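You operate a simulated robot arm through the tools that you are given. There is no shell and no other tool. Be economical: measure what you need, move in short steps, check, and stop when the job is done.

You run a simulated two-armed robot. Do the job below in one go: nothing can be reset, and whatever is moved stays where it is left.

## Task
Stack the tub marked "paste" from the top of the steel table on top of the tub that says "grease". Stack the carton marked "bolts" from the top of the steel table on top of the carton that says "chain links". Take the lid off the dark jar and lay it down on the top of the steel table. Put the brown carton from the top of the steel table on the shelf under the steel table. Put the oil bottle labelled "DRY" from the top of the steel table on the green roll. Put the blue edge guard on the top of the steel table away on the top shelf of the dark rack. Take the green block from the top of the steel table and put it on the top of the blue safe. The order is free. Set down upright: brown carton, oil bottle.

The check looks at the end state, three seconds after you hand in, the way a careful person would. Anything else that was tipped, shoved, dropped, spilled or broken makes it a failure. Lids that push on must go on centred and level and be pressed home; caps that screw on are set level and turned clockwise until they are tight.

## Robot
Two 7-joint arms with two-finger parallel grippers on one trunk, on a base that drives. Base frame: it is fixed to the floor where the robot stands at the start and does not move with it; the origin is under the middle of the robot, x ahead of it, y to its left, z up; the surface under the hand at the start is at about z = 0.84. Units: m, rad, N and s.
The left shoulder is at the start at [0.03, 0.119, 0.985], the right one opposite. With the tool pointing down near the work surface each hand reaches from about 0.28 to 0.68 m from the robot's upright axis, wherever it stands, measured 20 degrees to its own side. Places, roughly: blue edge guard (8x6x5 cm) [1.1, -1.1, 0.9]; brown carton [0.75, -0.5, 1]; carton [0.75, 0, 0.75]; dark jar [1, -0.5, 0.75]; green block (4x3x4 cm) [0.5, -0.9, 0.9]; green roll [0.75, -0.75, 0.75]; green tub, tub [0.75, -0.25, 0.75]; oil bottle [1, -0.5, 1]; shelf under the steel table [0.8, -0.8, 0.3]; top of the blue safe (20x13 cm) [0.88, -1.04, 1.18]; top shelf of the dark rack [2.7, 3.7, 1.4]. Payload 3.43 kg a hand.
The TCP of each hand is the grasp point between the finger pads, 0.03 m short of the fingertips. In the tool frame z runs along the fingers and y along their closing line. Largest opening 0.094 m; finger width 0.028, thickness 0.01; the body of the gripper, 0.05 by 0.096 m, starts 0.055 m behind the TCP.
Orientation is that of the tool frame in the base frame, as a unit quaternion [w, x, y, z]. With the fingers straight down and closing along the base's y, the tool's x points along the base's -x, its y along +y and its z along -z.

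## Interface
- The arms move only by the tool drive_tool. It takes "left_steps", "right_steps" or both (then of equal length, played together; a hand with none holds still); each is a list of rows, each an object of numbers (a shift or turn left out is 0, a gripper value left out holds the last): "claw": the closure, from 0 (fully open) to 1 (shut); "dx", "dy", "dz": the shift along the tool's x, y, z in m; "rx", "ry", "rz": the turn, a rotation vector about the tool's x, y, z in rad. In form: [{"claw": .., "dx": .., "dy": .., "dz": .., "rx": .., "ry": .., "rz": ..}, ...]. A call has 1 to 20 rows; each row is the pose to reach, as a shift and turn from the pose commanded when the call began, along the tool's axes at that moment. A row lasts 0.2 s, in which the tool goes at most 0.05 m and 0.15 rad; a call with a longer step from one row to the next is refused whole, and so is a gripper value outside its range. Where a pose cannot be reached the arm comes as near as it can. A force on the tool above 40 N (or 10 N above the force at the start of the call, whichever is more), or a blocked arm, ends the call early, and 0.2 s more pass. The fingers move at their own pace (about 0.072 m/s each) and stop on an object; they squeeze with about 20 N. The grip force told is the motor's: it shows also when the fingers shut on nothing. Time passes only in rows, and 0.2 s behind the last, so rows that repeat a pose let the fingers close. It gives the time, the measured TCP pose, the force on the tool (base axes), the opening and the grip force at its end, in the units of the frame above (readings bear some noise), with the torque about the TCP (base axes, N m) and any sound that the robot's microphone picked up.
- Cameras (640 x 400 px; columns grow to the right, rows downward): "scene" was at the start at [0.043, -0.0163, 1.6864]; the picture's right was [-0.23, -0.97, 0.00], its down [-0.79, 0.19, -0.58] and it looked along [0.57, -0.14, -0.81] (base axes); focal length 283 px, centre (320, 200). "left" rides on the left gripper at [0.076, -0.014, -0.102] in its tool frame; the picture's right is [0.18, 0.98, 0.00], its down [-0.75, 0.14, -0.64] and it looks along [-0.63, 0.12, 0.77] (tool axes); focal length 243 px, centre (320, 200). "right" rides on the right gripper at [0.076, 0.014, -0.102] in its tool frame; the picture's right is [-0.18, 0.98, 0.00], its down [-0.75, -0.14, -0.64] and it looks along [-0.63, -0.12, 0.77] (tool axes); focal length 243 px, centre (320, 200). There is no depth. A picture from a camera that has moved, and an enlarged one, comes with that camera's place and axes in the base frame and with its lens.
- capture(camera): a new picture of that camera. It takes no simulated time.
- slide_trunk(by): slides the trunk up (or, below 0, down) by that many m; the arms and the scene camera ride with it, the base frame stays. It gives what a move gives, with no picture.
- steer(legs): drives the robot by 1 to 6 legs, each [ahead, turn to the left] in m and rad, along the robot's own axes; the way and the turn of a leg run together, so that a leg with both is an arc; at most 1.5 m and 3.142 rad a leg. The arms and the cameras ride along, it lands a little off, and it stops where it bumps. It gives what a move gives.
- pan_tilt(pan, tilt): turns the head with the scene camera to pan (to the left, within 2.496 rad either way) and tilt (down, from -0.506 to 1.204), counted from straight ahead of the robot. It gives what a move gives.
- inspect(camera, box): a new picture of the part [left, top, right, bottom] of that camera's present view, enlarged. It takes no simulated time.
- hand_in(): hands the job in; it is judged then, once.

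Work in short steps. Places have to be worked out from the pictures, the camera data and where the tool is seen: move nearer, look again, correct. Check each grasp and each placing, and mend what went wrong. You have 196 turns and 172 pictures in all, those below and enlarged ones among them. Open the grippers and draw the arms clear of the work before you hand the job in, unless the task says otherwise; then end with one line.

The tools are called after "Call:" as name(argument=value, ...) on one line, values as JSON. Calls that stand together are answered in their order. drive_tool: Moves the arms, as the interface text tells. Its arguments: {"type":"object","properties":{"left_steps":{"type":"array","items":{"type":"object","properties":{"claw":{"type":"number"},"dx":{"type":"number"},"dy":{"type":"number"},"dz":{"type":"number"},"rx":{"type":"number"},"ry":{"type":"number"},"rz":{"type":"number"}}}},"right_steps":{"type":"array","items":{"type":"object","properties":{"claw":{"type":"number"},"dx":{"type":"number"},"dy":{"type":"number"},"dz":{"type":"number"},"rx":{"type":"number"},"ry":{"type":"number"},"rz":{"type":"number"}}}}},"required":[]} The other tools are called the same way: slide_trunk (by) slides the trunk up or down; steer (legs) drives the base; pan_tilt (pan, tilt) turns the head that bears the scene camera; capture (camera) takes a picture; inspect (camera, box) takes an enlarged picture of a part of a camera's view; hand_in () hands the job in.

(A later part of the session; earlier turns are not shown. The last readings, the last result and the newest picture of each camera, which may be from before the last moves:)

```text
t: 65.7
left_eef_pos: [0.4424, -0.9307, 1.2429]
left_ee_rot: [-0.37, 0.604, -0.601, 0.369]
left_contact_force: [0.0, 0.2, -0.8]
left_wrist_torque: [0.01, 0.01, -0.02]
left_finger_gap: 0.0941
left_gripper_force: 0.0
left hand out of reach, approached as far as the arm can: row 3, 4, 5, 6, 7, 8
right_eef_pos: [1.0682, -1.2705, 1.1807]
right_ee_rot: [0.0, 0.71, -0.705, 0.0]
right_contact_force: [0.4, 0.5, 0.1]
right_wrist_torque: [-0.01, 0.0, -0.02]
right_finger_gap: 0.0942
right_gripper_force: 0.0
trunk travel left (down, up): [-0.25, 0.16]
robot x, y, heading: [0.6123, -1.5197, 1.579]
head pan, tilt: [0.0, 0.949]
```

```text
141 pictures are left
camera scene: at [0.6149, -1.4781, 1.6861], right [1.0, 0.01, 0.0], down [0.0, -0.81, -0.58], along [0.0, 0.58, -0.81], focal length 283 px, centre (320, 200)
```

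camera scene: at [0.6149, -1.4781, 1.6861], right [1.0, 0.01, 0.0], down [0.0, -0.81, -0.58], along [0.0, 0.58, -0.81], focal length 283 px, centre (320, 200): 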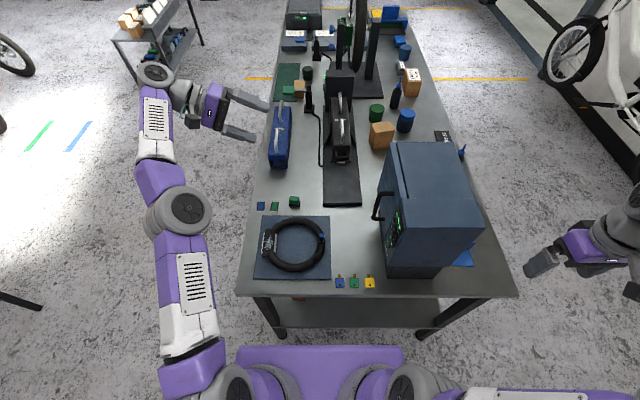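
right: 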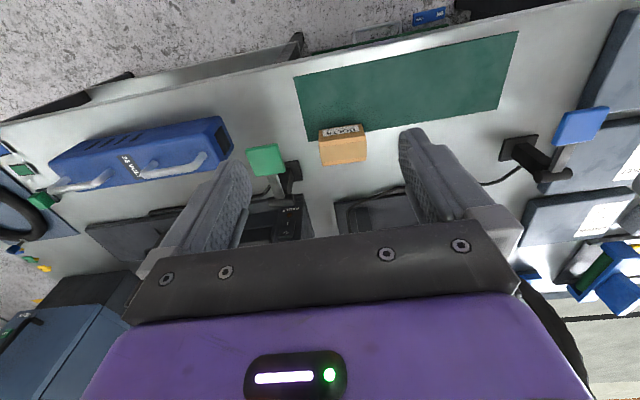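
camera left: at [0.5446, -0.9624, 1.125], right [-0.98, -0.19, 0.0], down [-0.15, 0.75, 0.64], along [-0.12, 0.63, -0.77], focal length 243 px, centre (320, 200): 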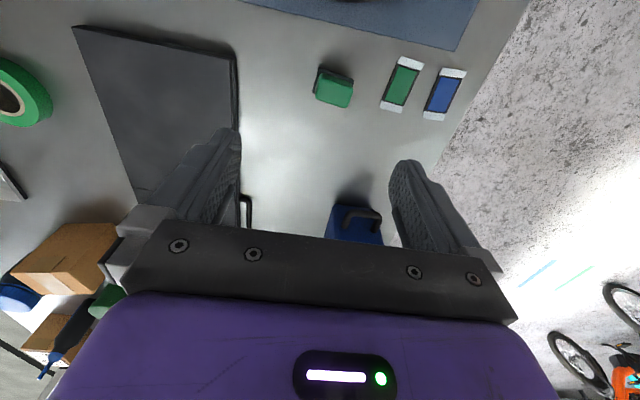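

Rows 1–2 were reported reachable, so I return to that commanded point and hold so that the arm folds into it.

Call:
drive_tool(left_steps=[{"dz": 0.04}, {"dz": 0.08}, {"dz": 0.12}, {"dz": 0.16}, {"dz": 0.2}, {"dz": 0.23}, {"dz": 0.23}, {"dz": 0.23}, {"dz": 0.23}, {"dz": 0.23}])

Call:
capture(camera="scene")

```text
t: 67.8
left_eef_pos: [0.6505, -0.8802, 1.1473]
left_ee_rot: [-0.37, 0.604, -0.602, 0.369]
left_contact_force: [0.3, 0.2, -0.6]
left_wrist_torque: [0.0, 0.01, -0.01]
left_finger_gap: 0.094
left_gripper_force: 0.0
left hand out of reach, approached as far as the arm can: row 1, 2, 3, 4, 5, 6, 7, 8, 9, 10
right_eef_pos: [1.0675, -1.272, 1.1828]
right_ee_rot: [0.0, 0.709, -0.705, 0.0]
right_contact_force: [-0.1, -0.5, 0.8]
right_wrist_torque: [-0.01, 0.0, -0.02]
right_finger_gap: 0.0942
right_gripper_force: 0.1
trunk travel left (down, up): [-0.25, 0.16]
robot x, y, heading: [0.6148, -1.5241, 1.574]
head pan, tilt: [0.0, 0.949]
```

```text
140 pictures are left
camera scene: at [0.6146, -1.4789, 1.6862], right [1.0, 0.01, 0.0], down [0.0, -0.81, -0.58], along [0.0, 0.58, -0.81], focal length 283 px, centre (320, 200)
```

scene: 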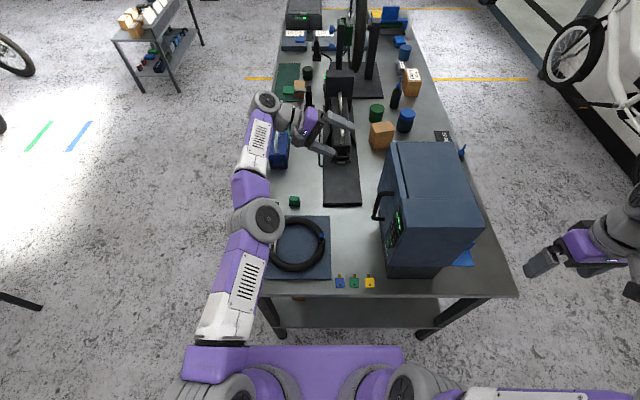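

The commanded pose seems to reset to the reached pose each call. So I try very small inward steps to let the straight elbow unfold gradually.

Call:
drive_tool(left_steps=[{"dx": 0.001}, {"dx": 0.002}, {"dx": 0.003}, {"dx": 0.005}, {"dx": 0.007}, {"dx": 0.009}, {"dx": 0.012}, {"dx": 0.015}, {"dx": 0.018}, {"dx": 0.021}, {"dx": 0.025}, {"dx": 0.03}, {"dx": 0.035}, {"dx": 0.04}, {"dx": 0.045}, {"dx": 0.05}, {"dx": 0.06}, {"dx": 0.07}, {"dx": 0.08}, {"dx": 0.09}])

```text
t: 72.0
left_eef_pos: [0.6531, -0.8836, 1.1598]
left_ee_rot: [-0.37, 0.604, -0.602, 0.369]
left_contact_force: [-0.8, -0.4, -0.2]
left_wrist_torque: [0.02, -0.01, -0.02]
left_finger_gap: 0.0941
left_gripper_force: 0.1
left hand out of reach, approached as far as the arm can: row 3, 4, 5, 6, 7, 8, 9, 10, 11, 12, 13, 14, 15, 16, 17, 18, 19, 20
right_eef_pos: [1.0674, -1.2709, 1.1813]
right_ee_rot: [0.0, 0.709, -0.705, 0.0]
right_contact_force: [1.0, -0.4, -0.5]
right_wrist_torque: [0.01, -0.03, 0.01]
right_finger_gap: 0.0941
right_gripper_force: 0.1
trunk travel left (down, up): [-0.25, 0.16]
robot x, y, heading: [0.6108, -1.5229, 1.58]
head pan, tilt: [0.0, 0.949]
```

Moving +x seems to shorten the radius (i.e. bends the elbow). Raise the trunk to clear the safe and go further +x with slight inward.

Call:
slide_trunk(by=0.15)

Call:
drive_tool(left_steps=[{"dz": 0.03, "dy": 0.015, "dx": 0.01}, {"dz": 0.06, "dy": 0.03, "dx": 0.02}, {"dz": 0.09, "dy": 0.045, "dx": 0.03}, {"dz": 0.12, "dy": 0.06, "dx": 0.04}, {"dz": 0.15, "dy": 0.075, "dx": 0.05}, {"dz": 0.18, "dy": 0.09, "dx": 0.06}, {"dz": 0.18, "dy": 0.09, "dx": 0.06}])

Call:
capture(camera="scene")

```text
t: 73.8
left_eef_pos: [0.6528, -0.8837, 1.31]
left_ee_rot: [-0.37, 0.604, -0.602, 0.369]
left_contact_force: [-0.4, -0.5, 0.6]
left_wrist_torque: [0.01, -0.02, 0.0]
left_finger_gap: 0.0939
left_gripper_force: 0.1
right_eef_pos: [1.0667, -1.2712, 1.3306]
right_ee_rot: [0.0, 0.708, -0.706, 0.0]
right_contact_force: [-1.3, -0.7, 0.9]
right_wrist_torque: [0.0, 0.03, -0.01]
right_finger_gap: 0.0941
right_gripper_force: 0.0
trunk travel left (down, up): [-0.4, 0.01]
robot x, y, heading: [0.6138, -1.5228, 1.578]
head pan, tilt: [0.0, 0.949]
```

```text
t: 75.4
left_eef_pos: [0.7869, -0.8951, 1.1456]
left_ee_rot: [-0.371, 0.603, -0.601, 0.369]
left_contact_force: [-0.2, -0.5, 0.5]
left_wrist_torque: [-0.01, -0.02, -0.03]
left_finger_gap: 0.0938
left_gripper_force: 0.0
left hand out of reach, approached as far as the arm can: row 1, 2, 3, 4, 5, 6, 7
right_eef_pos: [1.0679, -1.2718, 1.3321]
right_ee_rot: [0.0, 0.709, -0.705, 0.0]
right_contact_force: [-0.9, -0.4, 1.0]
right_wrist_torque: [0.03, -0.01, 0.01]
right_finger_gap: 0.0938
right_gripper_force: 0.0
trunk travel left (down, up): [-0.4, 0.01]
robot x, y, heading: [0.6117, -1.5226, 1.581]
head pan, tilt: [0.0, 0.949]
```

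```text
139 pictures are left
camera scene: at [0.6139, -1.479, 1.8362], right [1.0, 0.01, 0.0], down [0.0, -0.81, -0.58], along [0.0, 0.58, -0.81], focal length 283 px, centre (320, 200)
```

scene: 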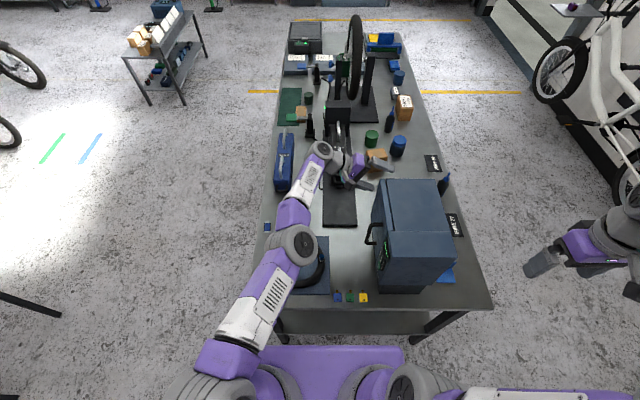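

The elbow seems bent to the wrong side. Move up/away from the safe, then roll the tool so the fingers point to −x (left), which should rotate the elbow outward.

Call:
drive_tool(left_steps=[{"dy": -0.04}, {"dy": -0.08, "dz": -0.02}, {"dy": -0.11, "dz": -0.05}, {"dy": -0.14, "dz": -0.09}, {"dy": -0.15, "dz": -0.13}, {"dy": -0.15, "dz": -0.17}, {"dy": -0.15, "dz": -0.2}])

Call:
drive_tool(left_steps=[{"rx": -0.14}, {"rx": -0.28}, {"rx": -0.42}, {"rx": -0.56}, {"rx": -0.7}, {"rx": -0.84}, {"rx": -0.98}, {"rx": -1.12}, {"rx": -1.26}, {"rx": -1.4}, {"rx": -1.54}, {"rx": -1.68}, {"rx": -1.82}, {"rx": -1.96}, {"rx": -2.1}, {"rx": -2.24}, {"rx": -2.38}, {"rx": -2.5}, {"rx": -2.5}])

Call:
capture(camera="scene")

```text
t: 77.0
left_eef_pos: [0.6758, -0.8978, 1.3696]
left_ee_rot: [-0.369, 0.605, -0.601, 0.369]
left_contact_force: [-1.0, 0.2, -0.5]
left_wrist_torque: [0.0, 0.05, 0.0]
left_finger_gap: 0.094
left_gripper_force: 0.0
left hand out of reach, approached as far as the arm can: row 4, 5
right_eef_pos: [1.0671, -1.2717, 1.331]
right_ee_rot: [-0.001, 0.709, -0.705, -0.001]
right_contact_force: [-0.1, -0.1, -0.6]
right_wrist_torque: [-0.02, 0.01, -0.02]
right_finger_gap: 0.0942
right_gripper_force: 0.0
trunk travel left (down, up): [-0.4, 0.01]
robot x, y, heading: [0.612, -1.5248, 1.574]
head pan, tilt: [0.0, 0.949]
```

```text
t: 81.0
left_eef_pos: [0.5904, -1.0115, 1.3587]
left_ee_rot: [0.457, 0.542, -0.539, -0.454]
left_contact_force: [-0.7, 0.4, -0.1]
left_wrist_torque: [0.02, -0.04, -0.01]
left_finger_gap: 0.094
left_gripper_force: 0.0
left hand out of reach, approached as far as the arm can: row 1, 2, 3, 4, 5, 6, 7, 8, 9, 10, 11, 12, 13, 14, 15, 16, 17, 18, 19
right_eef_pos: [1.0667, -1.2717, 1.3322]
right_ee_rot: [0.0, 0.709, -0.705, 0.0]
right_contact_force: [-0.1, -0.3, -0.1]
right_wrist_torque: [0.01, -0.01, 0.01]
right_finger_gap: 0.0938
right_gripper_force: 0.1
trunk travel left (down, up): [-0.4, 0.01]
robot x, y, heading: [0.6131, -1.5226, 1.576]
head pan, tilt: [0.0, 0.949]
```

```text
138 pictures are left
camera scene: at [0.6127, -1.4803, 1.8363], right [1.0, 0.01, 0.0], down [0.01, -0.81, -0.58], along [0.0, 0.58, -0.81], focal length 283 px, centre (320, 200)
```

scene: 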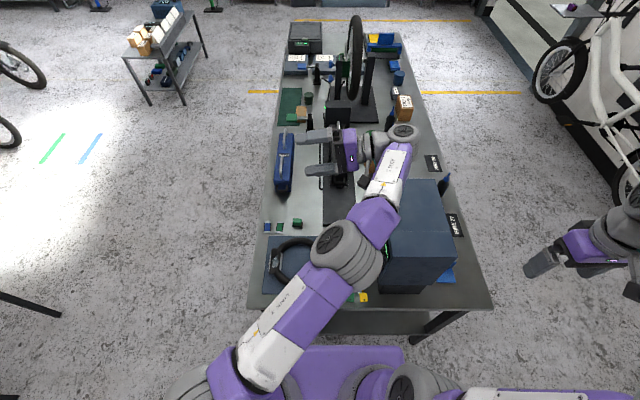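

Now the arm did come in a bit (y=-1.01). Try moving inward in this posture.

Call:
drive_tool(left_steps=[{"dx": 0.03}, {"dx": 0.06}, {"dx": 0.09}, {"dx": 0.12}, {"dx": 0.12}])

Call:
capture(camera="scene")

```text
t: 82.2
left_eef_pos: [0.5939, -1.1331, 1.3583]
left_ee_rot: [0.456, 0.541, -0.541, -0.454]
left_contact_force: [-0.9, 0.6, 0.5]
left_wrist_torque: [0.0, -0.01, 0.01]
left_finger_gap: 0.0941
left_gripper_force: 0.1
right_eef_pos: [1.0677, -1.2688, 1.3319]
right_ee_rot: [0.0, 0.708, -0.706, 0.0]
right_contact_force: [0.5, 0.4, -0.6]
right_wrist_torque: [-0.03, 0.01, 0.03]
right_finger_gap: 0.0942
right_gripper_force: 0.0
trunk travel left (down, up): [-0.4, 0.01]
robot x, y, heading: [0.612, -1.5251, 1.573]
head pan, tilt: [0.0, 0.949]
```

```text
137 pictures are left
camera scene: at [0.6147, -1.4773, 1.8361], right [1.0, 0.01, 0.0], down [0.0, -0.81, -0.58], along [0.0, 0.58, -0.81], focal length 283 px, centre (320, 200)
```

scene: 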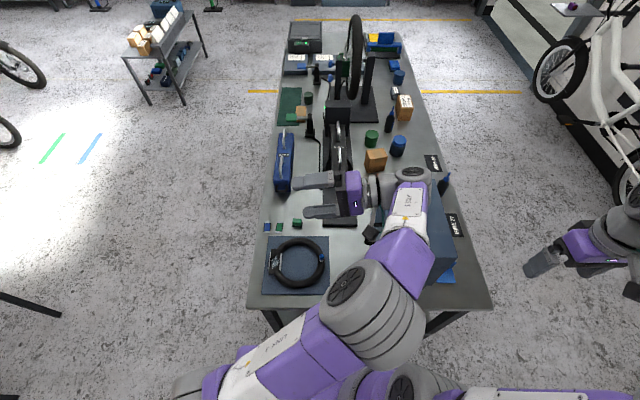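

Folded now, elbow inward. Keep it folded and rotate the tool back to fingers-down.

Call:
drive_tool(left_steps=[{"rx": 0.14}, {"rx": 0.28}, {"rx": 0.42}, {"rx": 0.56}, {"rx": 0.7}, {"rx": 0.84}, {"rx": 0.98}, {"rx": 1.12}, {"rx": 1.26}, {"rx": 1.4}, {"rx": 1.4}])

Call:
capture(camera="scene")

```text
t: 84.6
left_eef_pos: [0.5942, -1.133, 1.359]
left_ee_rot: [0.0, 0.708, -0.706, 0.001]
left_contact_force: [0.6, -0.2, -0.4]
left_wrist_torque: [0.0, 0.02, 0.01]
left_finger_gap: 0.0942
left_gripper_force: 0.1
right_eef_pos: [1.068, -1.2709, 1.3312]
right_ee_rot: [0.0, 0.709, -0.705, 0.0]
right_contact_force: [-0.9, 0.2, 0.1]
right_wrist_torque: [0.0, 0.01, 0.02]
right_finger_gap: 0.0941
right_gripper_force: 0.0
trunk travel left (down, up): [-0.4, 0.01]
robot x, y, heading: [0.611, -1.52, 1.576]
head pan, tilt: [0.0, 0.949]
```

```text
136 pictures are left
camera scene: at [0.6155, -1.4788, 1.8362], right [1.0, 0.01, 0.0], down [0.0, -0.81, -0.58], along [0.0, 0.58, -0.81], focal length 283 px, centre (320, 200)
```

scene: 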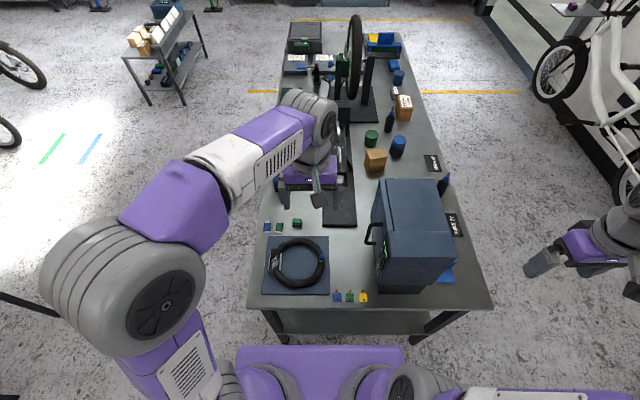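

The arm is back in a healthy posture. Lower the trunk to working height and hover over the block at z≈1.0, watching the reach.

Call:
slide_trunk(by=-0.17)

Call:
drive_tool(left_steps=[{"dx": -0.04, "dy": 0.015}, {"dx": -0.08, "dy": 0.03, "dz": 0.02}, {"dx": -0.12, "dy": 0.045, "dz": 0.04}, {"dx": -0.15, "dy": 0.06, "dz": 0.07}, {"dx": -0.18, "dy": 0.07, "dz": 0.1}, {"dx": -0.2, "dy": 0.074, "dz": 0.14}, {"dx": -0.21, "dy": 0.074, "dz": 0.18}])

Call:
capture(camera="left")

```text
t: 86.5
left_eef_pos: [0.5929, -1.1347, 1.1882]
left_ee_rot: [0.001, 0.708, -0.706, 0.001]
left_contact_force: [0.0, -0.4, -0.1]
left_wrist_torque: [-0.01, 0.01, -0.02]
left_finger_gap: 0.0941
left_gripper_force: 0.0
right_eef_pos: [1.0672, -1.272, 1.162]
right_ee_rot: [0.0, 0.709, -0.705, 0.0]
right_contact_force: [0.2, -0.1, -0.5]
right_wrist_torque: [0.02, -0.04, -0.02]
right_finger_gap: 0.0939
right_gripper_force: 0.2
trunk travel left (down, up): [-0.23, 0.18]
robot x, y, heading: [0.6141, -1.5234, 1.575]
head pan, tilt: [0.0, 0.949]
```

```text
t: 88.1
left_eef_pos: [0.5171, -0.9252, 1.0075]
left_ee_rot: [-0.001, 0.708, -0.706, 0.0]
left_contact_force: [-0.3, 0.0, 0.6]
left_wrist_torque: [0.01, -0.01, -0.01]
left_finger_gap: 0.0939
left_gripper_force: 0.0
right_eef_pos: [1.0693, -1.2706, 1.1615]
right_ee_rot: [0.0, 0.709, -0.705, -0.001]
right_contact_force: [-0.4, 0.7, -0.6]
right_wrist_torque: [-0.01, 0.01, -0.02]
right_finger_gap: 0.094
right_gripper_force: 0.1
trunk travel left (down, up): [-0.23, 0.18]
robot x, y, heading: [0.6097, -1.516, 1.572]
head pan, tilt: [0.0, 0.949]
```

```text
135 pictures are left
camera left: at [0.5315, -1.0011, 1.1114], right [-0.98, -0.19, 0.0], down [-0.14, 0.75, 0.64], along [-0.12, 0.63, -0.77], focal length 243 px, centre (320, 200)
```

left: 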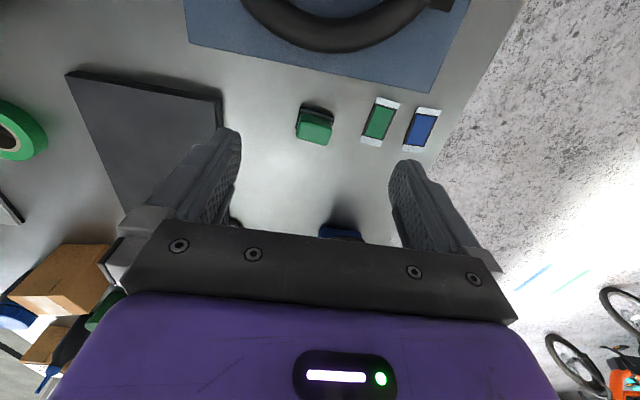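

Reachable now. Check block orientation closer.

Call:
inspect(camera="left", box=[260, 80, 380, 160])

```text
5.00 times, centred on (320, 120) of left
camera zoom: at [0.5315, -1.0011, 1.1114], right [-0.98, -0.19, 0.0], down [-0.14, 0.75, 0.64], along [-0.12, 0.63, -0.77], focal length 1213 px, centre (320, 600)
```

zoom: 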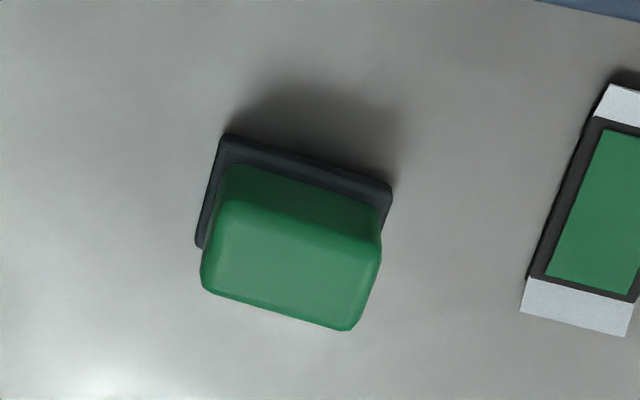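

Descend on the block centre (0.517,-0.90) to z≈0.873 and close; then lift just a little.

Call:
drive_tool(left_steps=[{"dx": -0.025, "dz": 0.03}, {"dx": -0.025, "dz": 0.07}, {"dx": -0.025, "dz": 0.1}, {"dx": -0.025, "dz": 0.12}, {"dx": -0.025, "dz": 0.13}, {"dx": -0.025, "dz": 0.134}, {"dx": -0.025, "dz": 0.134, "claw": 1}, {"dx": -0.025, "dz": 0.134}, {"dx": -0.025, "dz": 0.134}, {"dx": -0.025, "dz": 0.134}, {"dx": -0.025, "dz": 0.134}, {"dx": -0.025, "dz": 0.134}])

Call:
drive_tool(left_steps=[{"dz": -0.005}, {"dz": -0.015}, {"dz": -0.03}, {"dz": -0.045}])

Call:
capture(camera="left")

```text
t: 90.7
left_eef_pos: [0.5187, -0.8992, 0.8744]
left_ee_rot: [0.0, 0.708, -0.706, 0.0]
left_contact_force: [0.3, 0.4, 1.1]
left_wrist_torque: [0.01, -0.02, 0.0]
left_finger_gap: 0.0395
left_gripper_force: 20.2
right_eef_pos: [1.0681, -1.2709, 1.1613]
right_ee_rot: [0.0, 0.709, -0.705, 0.0]
right_contact_force: [0.5, 0.4, 0.9]
right_wrist_torque: [0.02, 0.0, 0.01]
right_finger_gap: 0.0938
right_gripper_force: 0.1
trunk travel left (down, up): [-0.23, 0.18]
robot x, y, heading: [0.6166, -1.5219, 1.578]
head pan, tilt: [0.0, 0.949]
```

```text
t: 91.7
left_eef_pos: [0.5178, -0.8996, 0.9196]
left_ee_rot: [0.0, 0.709, -0.705, -0.001]
left_contact_force: [-0.6, 0.4, -0.3]
left_wrist_torque: [0.02, 0.01, 0.0]
left_finger_gap: 0.0396
left_gripper_force: 19.8
right_eef_pos: [1.0678, -1.2716, 1.1625]
right_ee_rot: [0.0, 0.709, -0.706, 0.0]
right_contact_force: [0.1, 0.1, 0.3]
right_wrist_torque: [0.0, -0.02, 0.0]
right_finger_gap: 0.0939
right_gripper_force: 0.0
trunk travel left (down, up): [-0.23, 0.18]
robot x, y, heading: [0.6084, -1.5186, 1.574]
head pan, tilt: [0.0, 0.949]
```

```text
133 pictures are left
camera left: at [0.5322, -0.9761, 1.0238], right [-0.98, -0.19, 0.0], down [-0.14, 0.75, 0.64], along [-0.12, 0.63, -0.77], focal length 243 px, centre (320, 200)
```

left: 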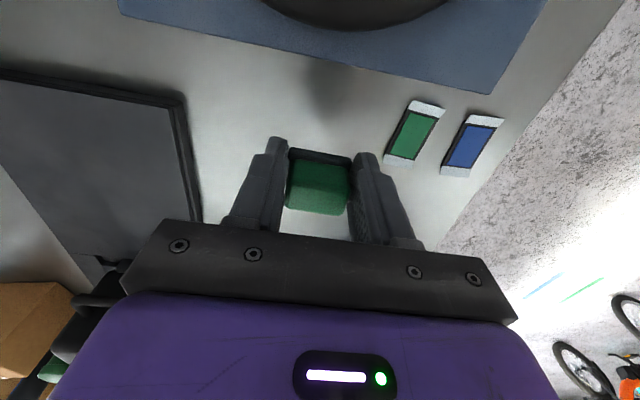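

Held. Raise while pulling inward (to avoid overstretch), then raise the trunk.

Call:
drive_tool(left_steps=[{"dz": -0.03}, {"dz": -0.06, "dx": 0.02}, {"dz": -0.09, "dx": 0.05}, {"dz": -0.12, "dx": 0.08}, {"dz": -0.15, "dx": 0.11}, {"dz": -0.18, "dx": 0.14}, {"dz": -0.2, "dx": 0.17}, {"dz": -0.2, "dx": 0.19}])

Call:
slide_trunk(by=0.17)

Call:
capture(camera="scene")

```text
t: 93.5
left_eef_pos: [0.5189, -1.091, 1.1197]
left_ee_rot: [0.0, 0.709, -0.705, 0.0]
left_contact_force: [-0.5, 0.3, -0.5]
left_wrist_torque: [0.01, -0.03, -0.03]
left_finger_gap: 0.0394
left_gripper_force: 20.0
right_eef_pos: [1.0682, -1.271, 1.1615]
right_ee_rot: [0.0, 0.709, -0.706, 0.0]
right_contact_force: [0.6, 0.1, -0.8]
right_wrist_torque: [-0.05, 0.01, 0.02]
right_finger_gap: 0.0941
right_gripper_force: 0.1
trunk travel left (down, up): [-0.23, 0.18]
robot x, y, heading: [0.6076, -1.5219, 1.575]
head pan, tilt: [0.0, 0.949]
```

```text
t: 95.4
left_eef_pos: [0.5196, -1.0899, 1.2893]
left_ee_rot: [-0.001, 0.708, -0.706, 0.001]
left_contact_force: [-0.1, 0.3, -0.2]
left_wrist_torque: [0.01, -0.02, 0.02]
left_finger_gap: 0.0392
left_gripper_force: 20.2
right_eef_pos: [1.0672, -1.2704, 1.3315]
right_ee_rot: [0.001, 0.709, -0.705, 0.0]
right_contact_force: [-0.5, -0.5, 1.0]
right_wrist_torque: [-0.03, -0.01, 0.02]
right_finger_gap: 0.0939
right_gripper_force: 0.1
trunk travel left (down, up): [-0.4, 0.01]
robot x, y, heading: [0.6125, -1.5217, 1.577]
head pan, tilt: [0.0, 0.949]
```

```text
132 pictures are left
camera scene: at [0.6145, -1.4788, 1.8361], right [1.0, 0.01, 0.0], down [0.0, -0.81, -0.58], along [0.0, 0.58, -0.81], focal length 283 px, centre (320, 200)
```

scene: 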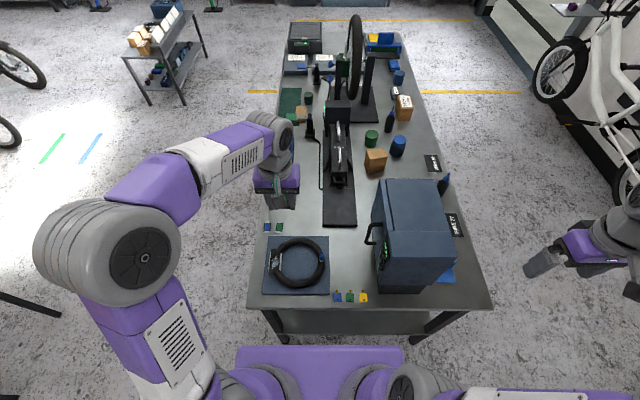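

Move the block over the safe top centre (0.885,-1.03) at z≈1.29.

Call:
drive_tool(left_steps=[{"dy": -0.045, "dx": -0.005}, {"dy": -0.09, "dx": -0.012}, {"dy": -0.135, "dx": -0.02}, {"dy": -0.18, "dx": -0.028}, {"dy": -0.225, "dx": -0.036}, {"dy": -0.27, "dx": -0.044}, {"dy": -0.315, "dx": -0.05}, {"dy": -0.35, "dx": -0.055}, {"dy": -0.364, "dx": -0.055}])

Call:
capture(camera="left")

Call:
capture(camera="scene")

```text
t: 97.4
left_eef_pos: [0.8448, -1.0625, 1.2769]
left_ee_rot: [0.001, 0.708, -0.706, 0.0]
left_contact_force: [0.0, 0.7, -0.4]
left_wrist_torque: [-0.07, 0.04, 0.01]
left_finger_gap: 0.0395
left_gripper_force: 19.6
left hand out of reach, approached as far as the arm can: row 7, 8, 9
right_eef_pos: [1.0687, -1.27, 1.3304]
right_ee_rot: [0.0, 0.709, -0.705, 0.0]
right_contact_force: [0.5, 1.0, 0.9]
right_wrist_torque: [-0.02, 0.03, 0.0]
right_finger_gap: 0.094
right_gripper_force: 0.0
trunk travel left (down, up): [-0.4, 0.01]
robot x, y, heading: [0.6143, -1.5212, 1.579]
head pan, tilt: [0.0, 0.949]
```

```text
131 pictures are left
camera left: at [0.859, -1.1399, 1.381], right [-0.98, -0.19, 0.0], down [-0.14, 0.75, 0.64], along [-0.12, 0.63, -0.77], focal length 243 px, centre (320, 200)
```

left: 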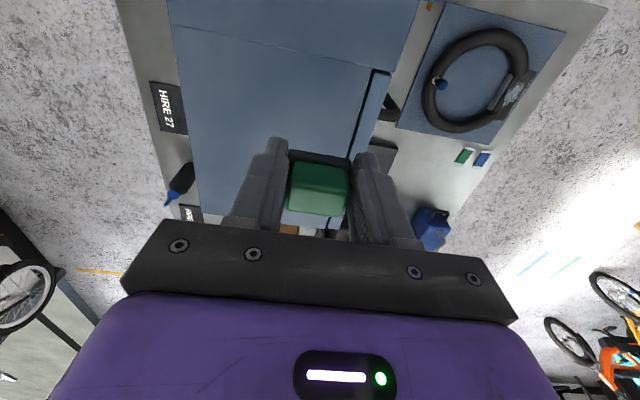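

```text
130 pictures are left
camera scene: at [0.6166, -1.4781, 1.8362], right [1.0, 0.01, 0.0], down [0.0, -0.81, -0.58], along [0.0, 0.58, -0.81], focal length 283 px, centre (320, 200)
```

scene: 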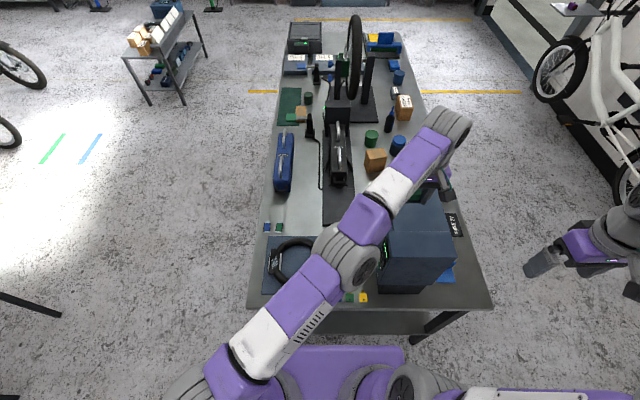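

The arm is near its limit but the hand is over the safe. I'll use a slight base turn to centre it (+x 3.5 cm) rather than stretch more.

Call:
steer(legs=[[0.02, -0.076]])

Call:
capture(camera="left")

```text
t: 98.3
left_eef_pos: [0.8775, -1.063, 1.2779]
left_ee_rot: [0.001, -0.682, 0.732, 0.0]
left_contact_force: [0.4, 0.0, 0.5]
left_wrist_torque: [-0.03, 0.0, 0.0]
left_finger_gap: 0.0395
left_gripper_force: 19.4
right_eef_pos: [1.0845, -1.2879, 1.3326]
right_ee_rot: [0.001, -0.681, 0.732, 0.001]
right_contact_force: [0.1, -0.7, 0.8]
right_wrist_torque: [-0.02, 0.02, 0.0]
right_finger_gap: 0.094
right_gripper_force: 0.1
trunk travel left (down, up): [-0.4, 0.01]
robot x, y, heading: [0.6122, -1.5025, 1.498]
head pan, tilt: [0.0, 0.949]
```

```text
129 pictures are left
camera left: at [0.8857, -1.1413, 1.3822], right [-0.99, -0.11, 0.0], down [-0.09, 0.76, 0.64], along [-0.07, 0.64, -0.77], focal length 243 px, centre (320, 200)
```

left: 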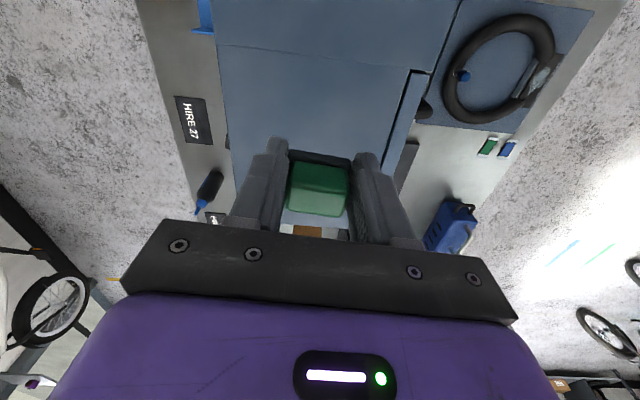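

The block is over the safe top (x .88, y -1.06; top spans roughly .81–.955 × −1.106–−.93). Lower with the trunk.

Call:
slide_trunk(by=-0.055)

Call:
capture(camera="left")

```text
t: 99.3
left_eef_pos: [0.8768, -1.063, 1.2233]
left_ee_rot: [0.0, -0.682, 0.732, 0.0]
left_contact_force: [0.3, 0.0, 0.3]
left_wrist_torque: [-0.01, -0.02, 0.02]
left_finger_gap: 0.0395
left_gripper_force: 19.9
right_eef_pos: [1.0855, -1.2869, 1.2771]
right_ee_rot: [0.0, -0.681, 0.732, 0.0]
right_contact_force: [-0.1, -0.4, -0.3]
right_wrist_torque: [-0.01, -0.01, -0.01]
right_finger_gap: 0.0941
right_gripper_force: 0.2
trunk travel left (down, up): [-0.345, 0.065]
robot x, y, heading: [0.6111, -1.5007, 1.506]
head pan, tilt: [0.0, 0.949]
```

```text
128 pictures are left
camera left: at [0.886, -1.1406, 1.3271], right [-0.99, -0.11, 0.0], down [-0.09, 0.76, 0.64], along [-0.07, 0.64, -0.77], focal length 243 px, centre (320, 200)
```

left: 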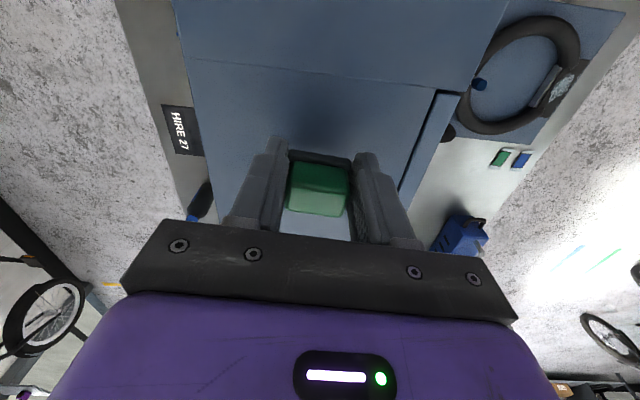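

Close to contact; lower in 5 mm increments checking force.

Call:
slide_trunk(by=-0.008)

Call:
slide_trunk(by=-0.003)

```text
t: 99.8
left_eef_pos: [0.8782, -1.0625, 1.2153]
left_ee_rot: [0.0, -0.681, 0.732, 0.001]
left_contact_force: [0.1, -0.2, -0.4]
left_wrist_torque: [0.0, -0.04, -0.01]
left_finger_gap: 0.0392
left_gripper_force: 20.1
right_eef_pos: [1.0854, -1.2871, 1.2681]
right_ee_rot: [0.001, -0.681, 0.732, 0.0]
right_contact_force: [0.0, 0.8, 0.6]
right_wrist_torque: [0.01, 0.02, -0.03]
right_finger_gap: 0.0941
right_gripper_force: 0.2
trunk travel left (down, up): [-0.337, 0.073]
robot x, y, heading: [0.6142, -1.5069, 1.498]
head pan, tilt: [0.0, 0.949]
```

```text
t: 100.4
left_eef_pos: [0.8772, -1.0616, 1.2118]
left_ee_rot: [0.0, -0.681, 0.732, 0.0]
left_contact_force: [-0.2, -0.1, -0.2]
left_wrist_torque: [-0.03, 0.01, 0.0]
left_finger_gap: 0.0395
left_gripper_force: 19.9
right_eef_pos: [1.087, -1.2863, 1.2676]
right_ee_rot: [0.0, -0.681, 0.732, 0.0]
right_contact_force: [-0.1, 0.7, 0.4]
right_wrist_torque: [0.0, 0.0, -0.01]
right_finger_gap: 0.0939
right_gripper_force: 0.1
trunk travel left (down, up): [-0.334, 0.076]
robot x, y, heading: [0.61, -1.5023, 1.503]
head pan, tilt: [0.0, 0.949]
```

Call:
slide_trunk(by=-0.003)

Call:
slide_trunk(by=-0.003)

Call:
inspect(camera="left", box=[220, 110, 420, 240])

```text
t: 100.9
left_eef_pos: [0.8775, -1.0633, 1.2087]
left_ee_rot: [0.0, -0.681, 0.732, 0.0]
left_contact_force: [0.0, 0.0, 0.1]
left_wrist_torque: [-0.01, 0.01, 0.04]
left_finger_gap: 0.0395
left_gripper_force: 20.0
right_eef_pos: [1.0854, -1.2873, 1.2629]
right_ee_rot: [0.0, -0.681, 0.732, 0.001]
right_contact_force: [-0.4, 0.6, 0.1]
right_wrist_torque: [-0.01, 0.0, 0.01]
right_finger_gap: 0.0942
right_gripper_force: 0.1
trunk travel left (down, up): [-0.331, 0.079]
robot x, y, heading: [0.611, -1.5022, 1.505]
head pan, tilt: [0.0, 0.949]
```

```text
t: 101.4
left_eef_pos: [0.8782, -1.0627, 1.2048]
left_ee_rot: [0.0, -0.681, 0.732, -0.001]
left_contact_force: [0.1, 0.3, -0.6]
left_wrist_torque: [-0.01, -0.02, 0.01]
left_finger_gap: 0.0392
left_gripper_force: 19.7
right_eef_pos: [1.0858, -1.2869, 1.2593]
right_ee_rot: [0.0, -0.682, 0.732, 0.0]
right_contact_force: [-0.4, 0.4, 0.5]
right_wrist_torque: [0.03, 0.03, -0.01]
right_finger_gap: 0.0939
right_gripper_force: 0.1
trunk travel left (down, up): [-0.328, 0.082]
robot x, y, heading: [0.6138, -1.5049, 1.502]
head pan, tilt: [0.0, 0.949]
```

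```text
3.08 times, centred on (320, 175) of left
camera zoom: at [0.8862, -1.1403, 1.3097], right [-0.99, -0.11, 0.0], down [-0.09, 0.76, 0.64], along [-0.07, 0.64, -0.77], focal length 746 px, centre (320, 277)
```

zoom: 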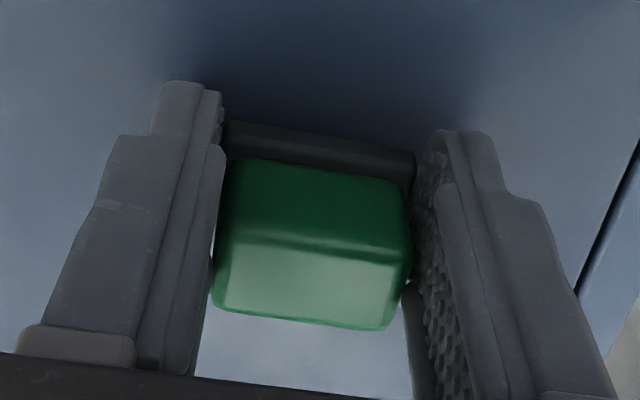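

Call:
slide_trunk(by=-0.004)

Call:
slide_trunk(by=-0.003)

Call:
inspect(camera="left", box=[220, 110, 420, 240])

```text
t: 101.9
left_eef_pos: [0.8774, -1.0616, 1.2031]
left_ee_rot: [0.002, -0.681, 0.732, 0.001]
left_contact_force: [0.8, 0.3, 6.2]
left_wrist_torque: [0.05, 0.1, 0.02]
left_finger_gap: 0.0391
left_gripper_force: 20.0
right_eef_pos: [1.0857, -1.2871, 1.2567]
right_ee_rot: [0.0, -0.681, 0.732, 0.0]
right_contact_force: [0.0, 0.7, -0.6]
right_wrist_torque: [-0.06, 0.02, 0.0]
right_finger_gap: 0.0938
right_gripper_force: 0.0
trunk travel left (down, up): [-0.324, 0.086]
robot x, y, heading: [0.6132, -1.5073, 1.504]
head pan, tilt: [0.0, 0.949]
```

```text
t: 102.5
left_eef_pos: [0.8775, -1.0626, 1.201]
left_ee_rot: [0.003, -0.681, 0.732, -0.001]
left_contact_force: [1.4, 2.0, 18.4]
left_wrist_torque: [0.22, -0.01, -0.06]
left_finger_gap: 0.0399
left_gripper_force: 20.3
right_eef_pos: [1.0863, -1.2876, 1.2531]
right_ee_rot: [0.002, -0.681, 0.732, 0.001]
right_contact_force: [0.1, 0.2, -0.2]
right_wrist_torque: [0.01, 0.0, 0.0]
right_finger_gap: 0.0941
right_gripper_force: 0.1
trunk travel left (down, up): [-0.321, 0.089]
robot x, y, heading: [0.6162, -1.5029, 1.502]
head pan, tilt: [0.0, 0.949]
```

```text
3.08 times, centred on (320, 175) of left
camera zoom: at [0.8857, -1.1412, 1.3045], right [-0.99, -0.11, 0.0], down [-0.09, 0.76, 0.64], along [-0.07, 0.64, -0.76], focal length 746 px, centre (320, 277)
```

zoom: 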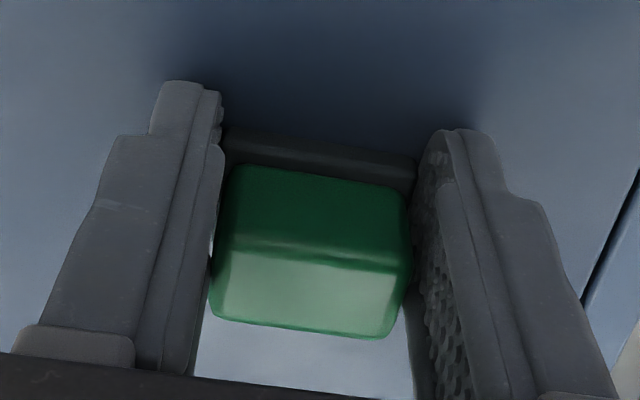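

Contact made (18 N). Back off 3 mm, open the claw, then raise.

Call:
slide_trunk(by=0.003)

Call:
drive_tool(left_steps=[{"claw": 0}, {"claw": 0}, {"claw": 0}, {"claw": 0}, {"claw": 0}])

Call:
slide_trunk(by=0.085)

Call:
capture(camera="left")

```text
t: 103.0
left_eef_pos: [0.8773, -1.0632, 1.2004]
left_ee_rot: [-0.002, -0.682, 0.732, 0.0]
left_contact_force: [0.6, 0.9, 6.7]
left_wrist_torque: [0.11, -0.09, 0.0]
left_finger_gap: 0.0393
left_gripper_force: 20.3
right_eef_pos: [1.0862, -1.2869, 1.2556]
right_ee_rot: [-0.001, -0.682, 0.732, 0.001]
right_contact_force: [0.3, 0.5, -0.8]
right_wrist_torque: [0.0, 0.0, -0.02]
right_finger_gap: 0.0942
right_gripper_force: 0.0
trunk travel left (down, up): [-0.324, 0.086]
robot x, y, heading: [0.6153, -1.5047, 1.499]
head pan, tilt: [0.0, 0.949]
```

```text
t: 104.2
left_eef_pos: [0.8788, -1.0625, 1.2013]
left_ee_rot: [0.0, -0.681, 0.732, 0.0]
left_contact_force: [0.2, 0.4, 0.7]
left_wrist_torque: [-0.06, -0.02, 0.02]
left_finger_gap: 0.0941
left_gripper_force: 0.0
right_eef_pos: [1.086, -1.2874, 1.2554]
right_ee_rot: [0.0, -0.682, 0.732, 0.0]
right_contact_force: [-0.3, 1.0, 0.1]
right_wrist_torque: [-0.03, -0.02, 0.0]
right_finger_gap: 0.0938
right_gripper_force: 0.0
trunk travel left (down, up): [-0.324, 0.086]
robot x, y, heading: [0.6122, -1.4991, 1.504]
head pan, tilt: [0.0, 0.949]
```

```text
t: 105.4
left_eef_pos: [0.8778, -1.0624, 1.2866]
left_ee_rot: [0.0, -0.682, 0.732, 0.0]
left_contact_force: [-0.5, -0.4, -0.6]
left_wrist_torque: [-0.01, 0.01, 0.02]
left_finger_gap: 0.0938
left_gripper_force: 0.1
right_eef_pos: [1.0871, -1.2872, 1.3392]
right_ee_rot: [-0.001, -0.681, 0.732, 0.0]
right_contact_force: [0.3, 0.0, 0.7]
right_wrist_torque: [0.0, -0.01, -0.04]
right_finger_gap: 0.094
right_gripper_force: 0.0
trunk travel left (down, up): [-0.409, 0.001]
robot x, y, heading: [0.6146, -1.4991, 1.499]
head pan, tilt: [0.0, 0.949]
```

```text
125 pictures are left
camera left: at [0.8863, -1.1402, 1.3905], right [-0.99, -0.11, 0.0], down [-0.09, 0.76, 0.64], along [-0.07, 0.64, -0.77], focal length 243 px, centre (320, 200)
```

left: 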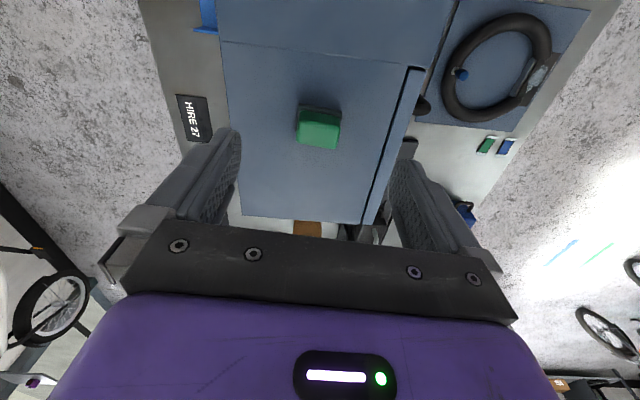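

Block is well placed on the safe. Now fold the left arm back to the left.

Call:
drive_tool(left_steps=[{"dx": 0.01, "dy": 0.04, "dz": -0.01}, {"dx": 0.02, "dy": 0.08, "dz": -0.02}, {"dx": 0.03, "dy": 0.12, "dz": -0.02}, {"dx": 0.04, "dy": 0.16, "dz": -0.02}, {"dx": 0.05, "dy": 0.2, "dz": -0.02}, {"dx": 0.06, "dy": 0.24, "dz": -0.02}, {"dx": 0.07, "dy": 0.28, "dz": -0.02}, {"dx": 0.08, "dy": 0.28, "dz": -0.02}])

Call:
capture(camera="scene")

```text
t: 107.4
left_eef_pos: [0.608, -1.0576, 1.373]
left_ee_rot: [-0.105, 0.705, -0.701, -0.02]
left_contact_force: [0.1, 0.3, -0.1]
left_wrist_torque: [-0.04, 0.01, 0.01]
left_finger_gap: 0.0939
left_gripper_force: 0.1
left hand out of reach, approached as far as the arm can: row 1, 2, 3, 4, 5
right_eef_pos: [1.0859, -1.2834, 1.3409]
right_ee_rot: [-0.001, -0.681, 0.732, 0.0]
right_contact_force: [-0.1, 0.3, -0.5]
right_wrist_torque: [-0.05, -0.01, 0.04]
right_finger_gap: 0.0939
right_gripper_force: 0.1
trunk travel left (down, up): [-0.409, 0.001]
robot x, y, heading: [0.6161, -1.5006, 1.503]
head pan, tilt: [0.0, 0.949]
stopped in row 8 (left hand): the arm was blocked; the commanded pose is now the measured one
```

```text
124 pictures are left
camera scene: at [0.6191, -1.4537, 1.845], right [1.0, -0.07, 0.0], down [-0.06, -0.81, -0.58], along [0.04, 0.58, -0.82], focal length 283 px, centre (320, 200)
```

scene: 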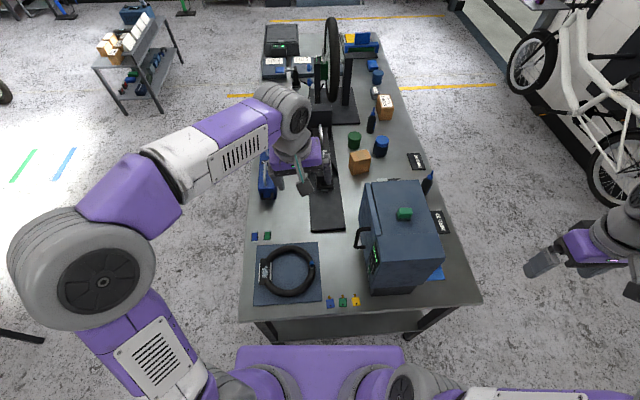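

The arm is folded again and the block sits on the safe. I straighten the tool, and zoom in to read labels.

Call:
drive_tool(left_steps=[{"rx": -0.06, "ry": 0.088}, {"rx": -0.12, "ry": 0.175}, {"rx": -0.12, "ry": 0.175, "dx": 0.03}, {"rx": -0.12, "ry": 0.175, "dx": 0.06}])

Call:
inspect(camera="scene", box=[320, 80, 450, 220])

Call:
inspect(camera="scene", box=[250, 10, 400, 110])

```text
t: 108.4
left_eef_pos: [0.609, -1.1225, 1.3624]
left_ee_rot: [-0.001, 0.708, -0.706, 0.001]
left_contact_force: [-0.5, -0.3, 0.1]
left_wrist_torque: [-0.03, -0.03, 0.02]
left_finger_gap: 0.0939
left_gripper_force: 0.1
right_eef_pos: [1.0859, -1.289, 1.341]
right_ee_rot: [-0.001, -0.681, 0.732, 0.0]
right_contact_force: [0.3, -0.1, 0.3]
right_wrist_torque: [-0.01, -0.02, 0.01]
right_finger_gap: 0.094
right_gripper_force: 0.0
trunk travel left (down, up): [-0.409, 0.001]
robot x, y, heading: [0.6137, -1.502, 1.503]
head pan, tilt: [0.0, 0.949]
```

```text
2.86 times, centred on (385, 150) of scene
camera zoom: at [0.6186, -1.4597, 1.8452], right [1.0, -0.07, 0.0], down [-0.06, -0.81, -0.58], along [0.04, 0.58, -0.81], focal length 807 px, centre (134, 343)
```

zoom: 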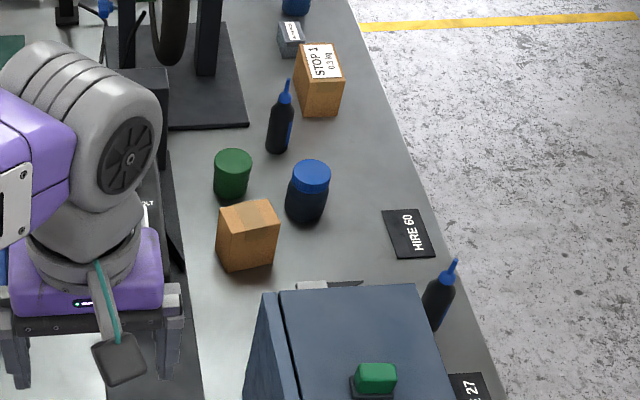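

```text
4.00 times, centred on (325, 60) of scene
camera zoom: at [0.6186, -1.4597, 1.8452], right [1.0, -0.07, 0.0], down [-0.06, -0.81, -0.58], along [0.04, 0.58, -0.81], focal length 1130 px, centre (300, 760)
```

zoom: 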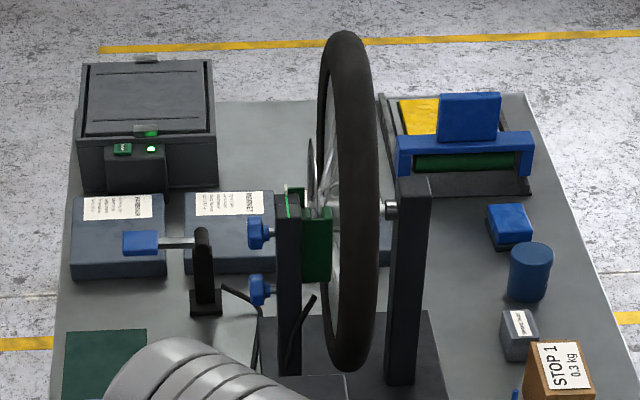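

Group averages in the briefing fit: cartons = "bolts" (0.5,-0.21) and the small grey one (1.04,-0.03); tubs at (0.53,-0.07) and (0.87,-0.45); bottles at (0.95,-0.33) and (1.05,-0.70). I drive back to the front station to read labels and pick up from there.

Call:
steer(legs=[[-0.35, 0], [0, 1.64], [0.9, 0], [0, -1.57], [1.5, 0], [0, -1.57]])

Call:
pan_tilt(pan=0.1, tilt=0.75)

Call:
capture(camera="scene")

```text
t: 133.5
left_eef_pos: [0.1304, -0.3217, 1.3629]
left_ee_rot: [0.001, -0.026, 1.0, -0.001]
left_contact_force: [0.1, -0.4, -0.4]
left_wrist_torque: [0.02, -0.02, 0.03]
left_finger_gap: 0.0939
left_gripper_force: 0.0
right_eef_pos: [-0.0118, -0.806, 1.3406]
right_ee_rot: [0.0, 0.011, 1.0, 0.001]
right_contact_force: [0.1, -0.5, -0.7]
right_wrist_torque: [0.04, -0.04, -0.02]
right_finger_gap: 0.094
right_gripper_force: 0.0
trunk travel left (down, up): [-0.409, 0.001]
robot x, y, heading: [-0.2495, -0.3458, -0.027]
head pan, tilt: [0.0, 0.949]
```

```text
t: 134.2
left_eef_pos: [0.1295, -0.322, 1.3627]
left_ee_rot: [0.001, -0.026, 1.0, -0.001]
left_contact_force: [-0.8, -0.2, -0.2]
left_wrist_torque: [0.01, -0.02, 0.01]
left_finger_gap: 0.0939
left_gripper_force: 0.0
right_eef_pos: [-0.0104, -0.8059, 1.3419]
right_ee_rot: [0.0, 0.012, 1.0, 0.001]
right_contact_force: [-0.2, 0.1, 0.1]
right_wrist_torque: [0.01, -0.02, 0.0]
right_finger_gap: 0.094
right_gripper_force: 0.0
trunk travel left (down, up): [-0.409, 0.001]
robot x, y, heading: [-0.252, -0.3464, -0.022]
head pan, tilt: [0.099, 0.75]
```

```text
121 pictures are left
camera scene: at [-0.1946, -0.3368, 1.8607], right [0.08, -1.0, 0.0], down [-0.68, -0.05, -0.73], along [0.73, 0.06, -0.68], focal length 283 px, centre (320, 200)
```

scene: 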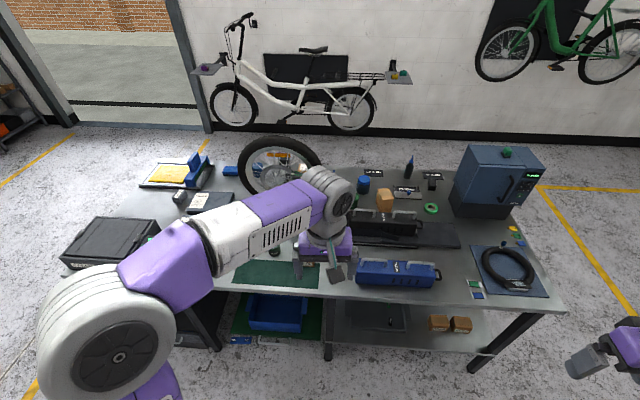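

Move to about (0,-0.2), facing the table, then look down.

Call:
steer(legs=[[0, 0.55], [0.29, 0], [0, -0.525]])

Call:
slide_trunk(by=-0.12)

Call:
capture(camera="left")

Call:
capture(camera="scene")

```text
t: 139.2
left_eef_pos: [0.3822, -0.1723, 1.3632]
left_ee_rot: [0.0, -0.034, 0.999, -0.001]
left_contact_force: [-0.2, -0.5, 0.5]
left_wrist_torque: [-0.02, -0.01, -0.02]
left_finger_gap: 0.094
left_gripper_force: 0.1
right_eef_pos: [0.2472, -0.6594, 1.3407]
right_ee_rot: [0.0, 0.005, 1.0, 0.0]
right_contact_force: [-0.1, -0.5, -0.6]
right_wrist_torque: [-0.02, 0.0, 0.01]
right_finger_gap: 0.094
right_gripper_force: 0.1
trunk travel left (down, up): [-0.409, 0.001]
robot x, y, heading: [0.0005, -0.2008, -0.005]
head pan, tilt: [0.099, 0.75]
```

```text
t: 140.7
left_eef_pos: [0.38, -0.1726, 1.2423]
left_ee_rot: [0.001, -0.034, 0.999, -0.001]
left_contact_force: [-0.9, 0.2, -0.1]
left_wrist_torque: [0.02, -0.02, -0.02]
left_finger_gap: 0.094
left_gripper_force: 0.0
right_eef_pos: [0.2474, -0.658, 1.22]
right_ee_rot: [0.0, 0.005, 1.0, 0.0]
right_contact_force: [0.3, 0.7, 0.3]
right_wrist_torque: [-0.03, -0.01, 0.04]
right_finger_gap: 0.0943
right_gripper_force: 0.0
trunk travel left (down, up): [-0.289, 0.121]
robot x, y, heading: [0.0041, -0.1996, -0.007]
head pan, tilt: [0.099, 0.75]
```

```text
120 pictures are left
camera left: at [0.3056, -0.1923, 1.3467], right [-0.25, 0.97, 0.0], down [0.74, 0.19, 0.64], along [0.62, 0.16, -0.77], focal length 243 px, centre (320, 200)
```

left: 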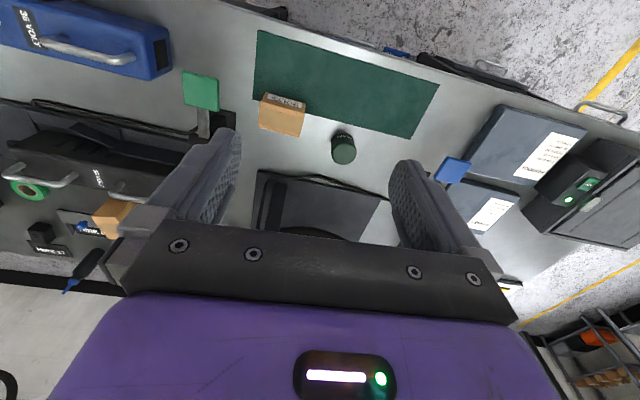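

```text
119 pictures are left
camera scene: at [0.0568, -0.192, 1.7409], right [0.09, -1.0, 0.0], down [-0.68, -0.06, -0.73], along [0.73, 0.07, -0.68], focal length 283 px, centre (320, 200)
```

scene: 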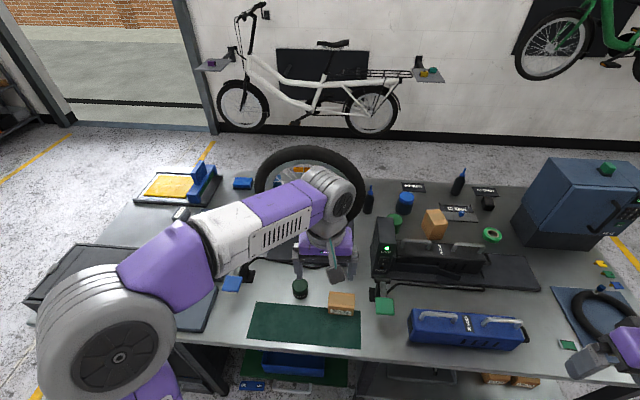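

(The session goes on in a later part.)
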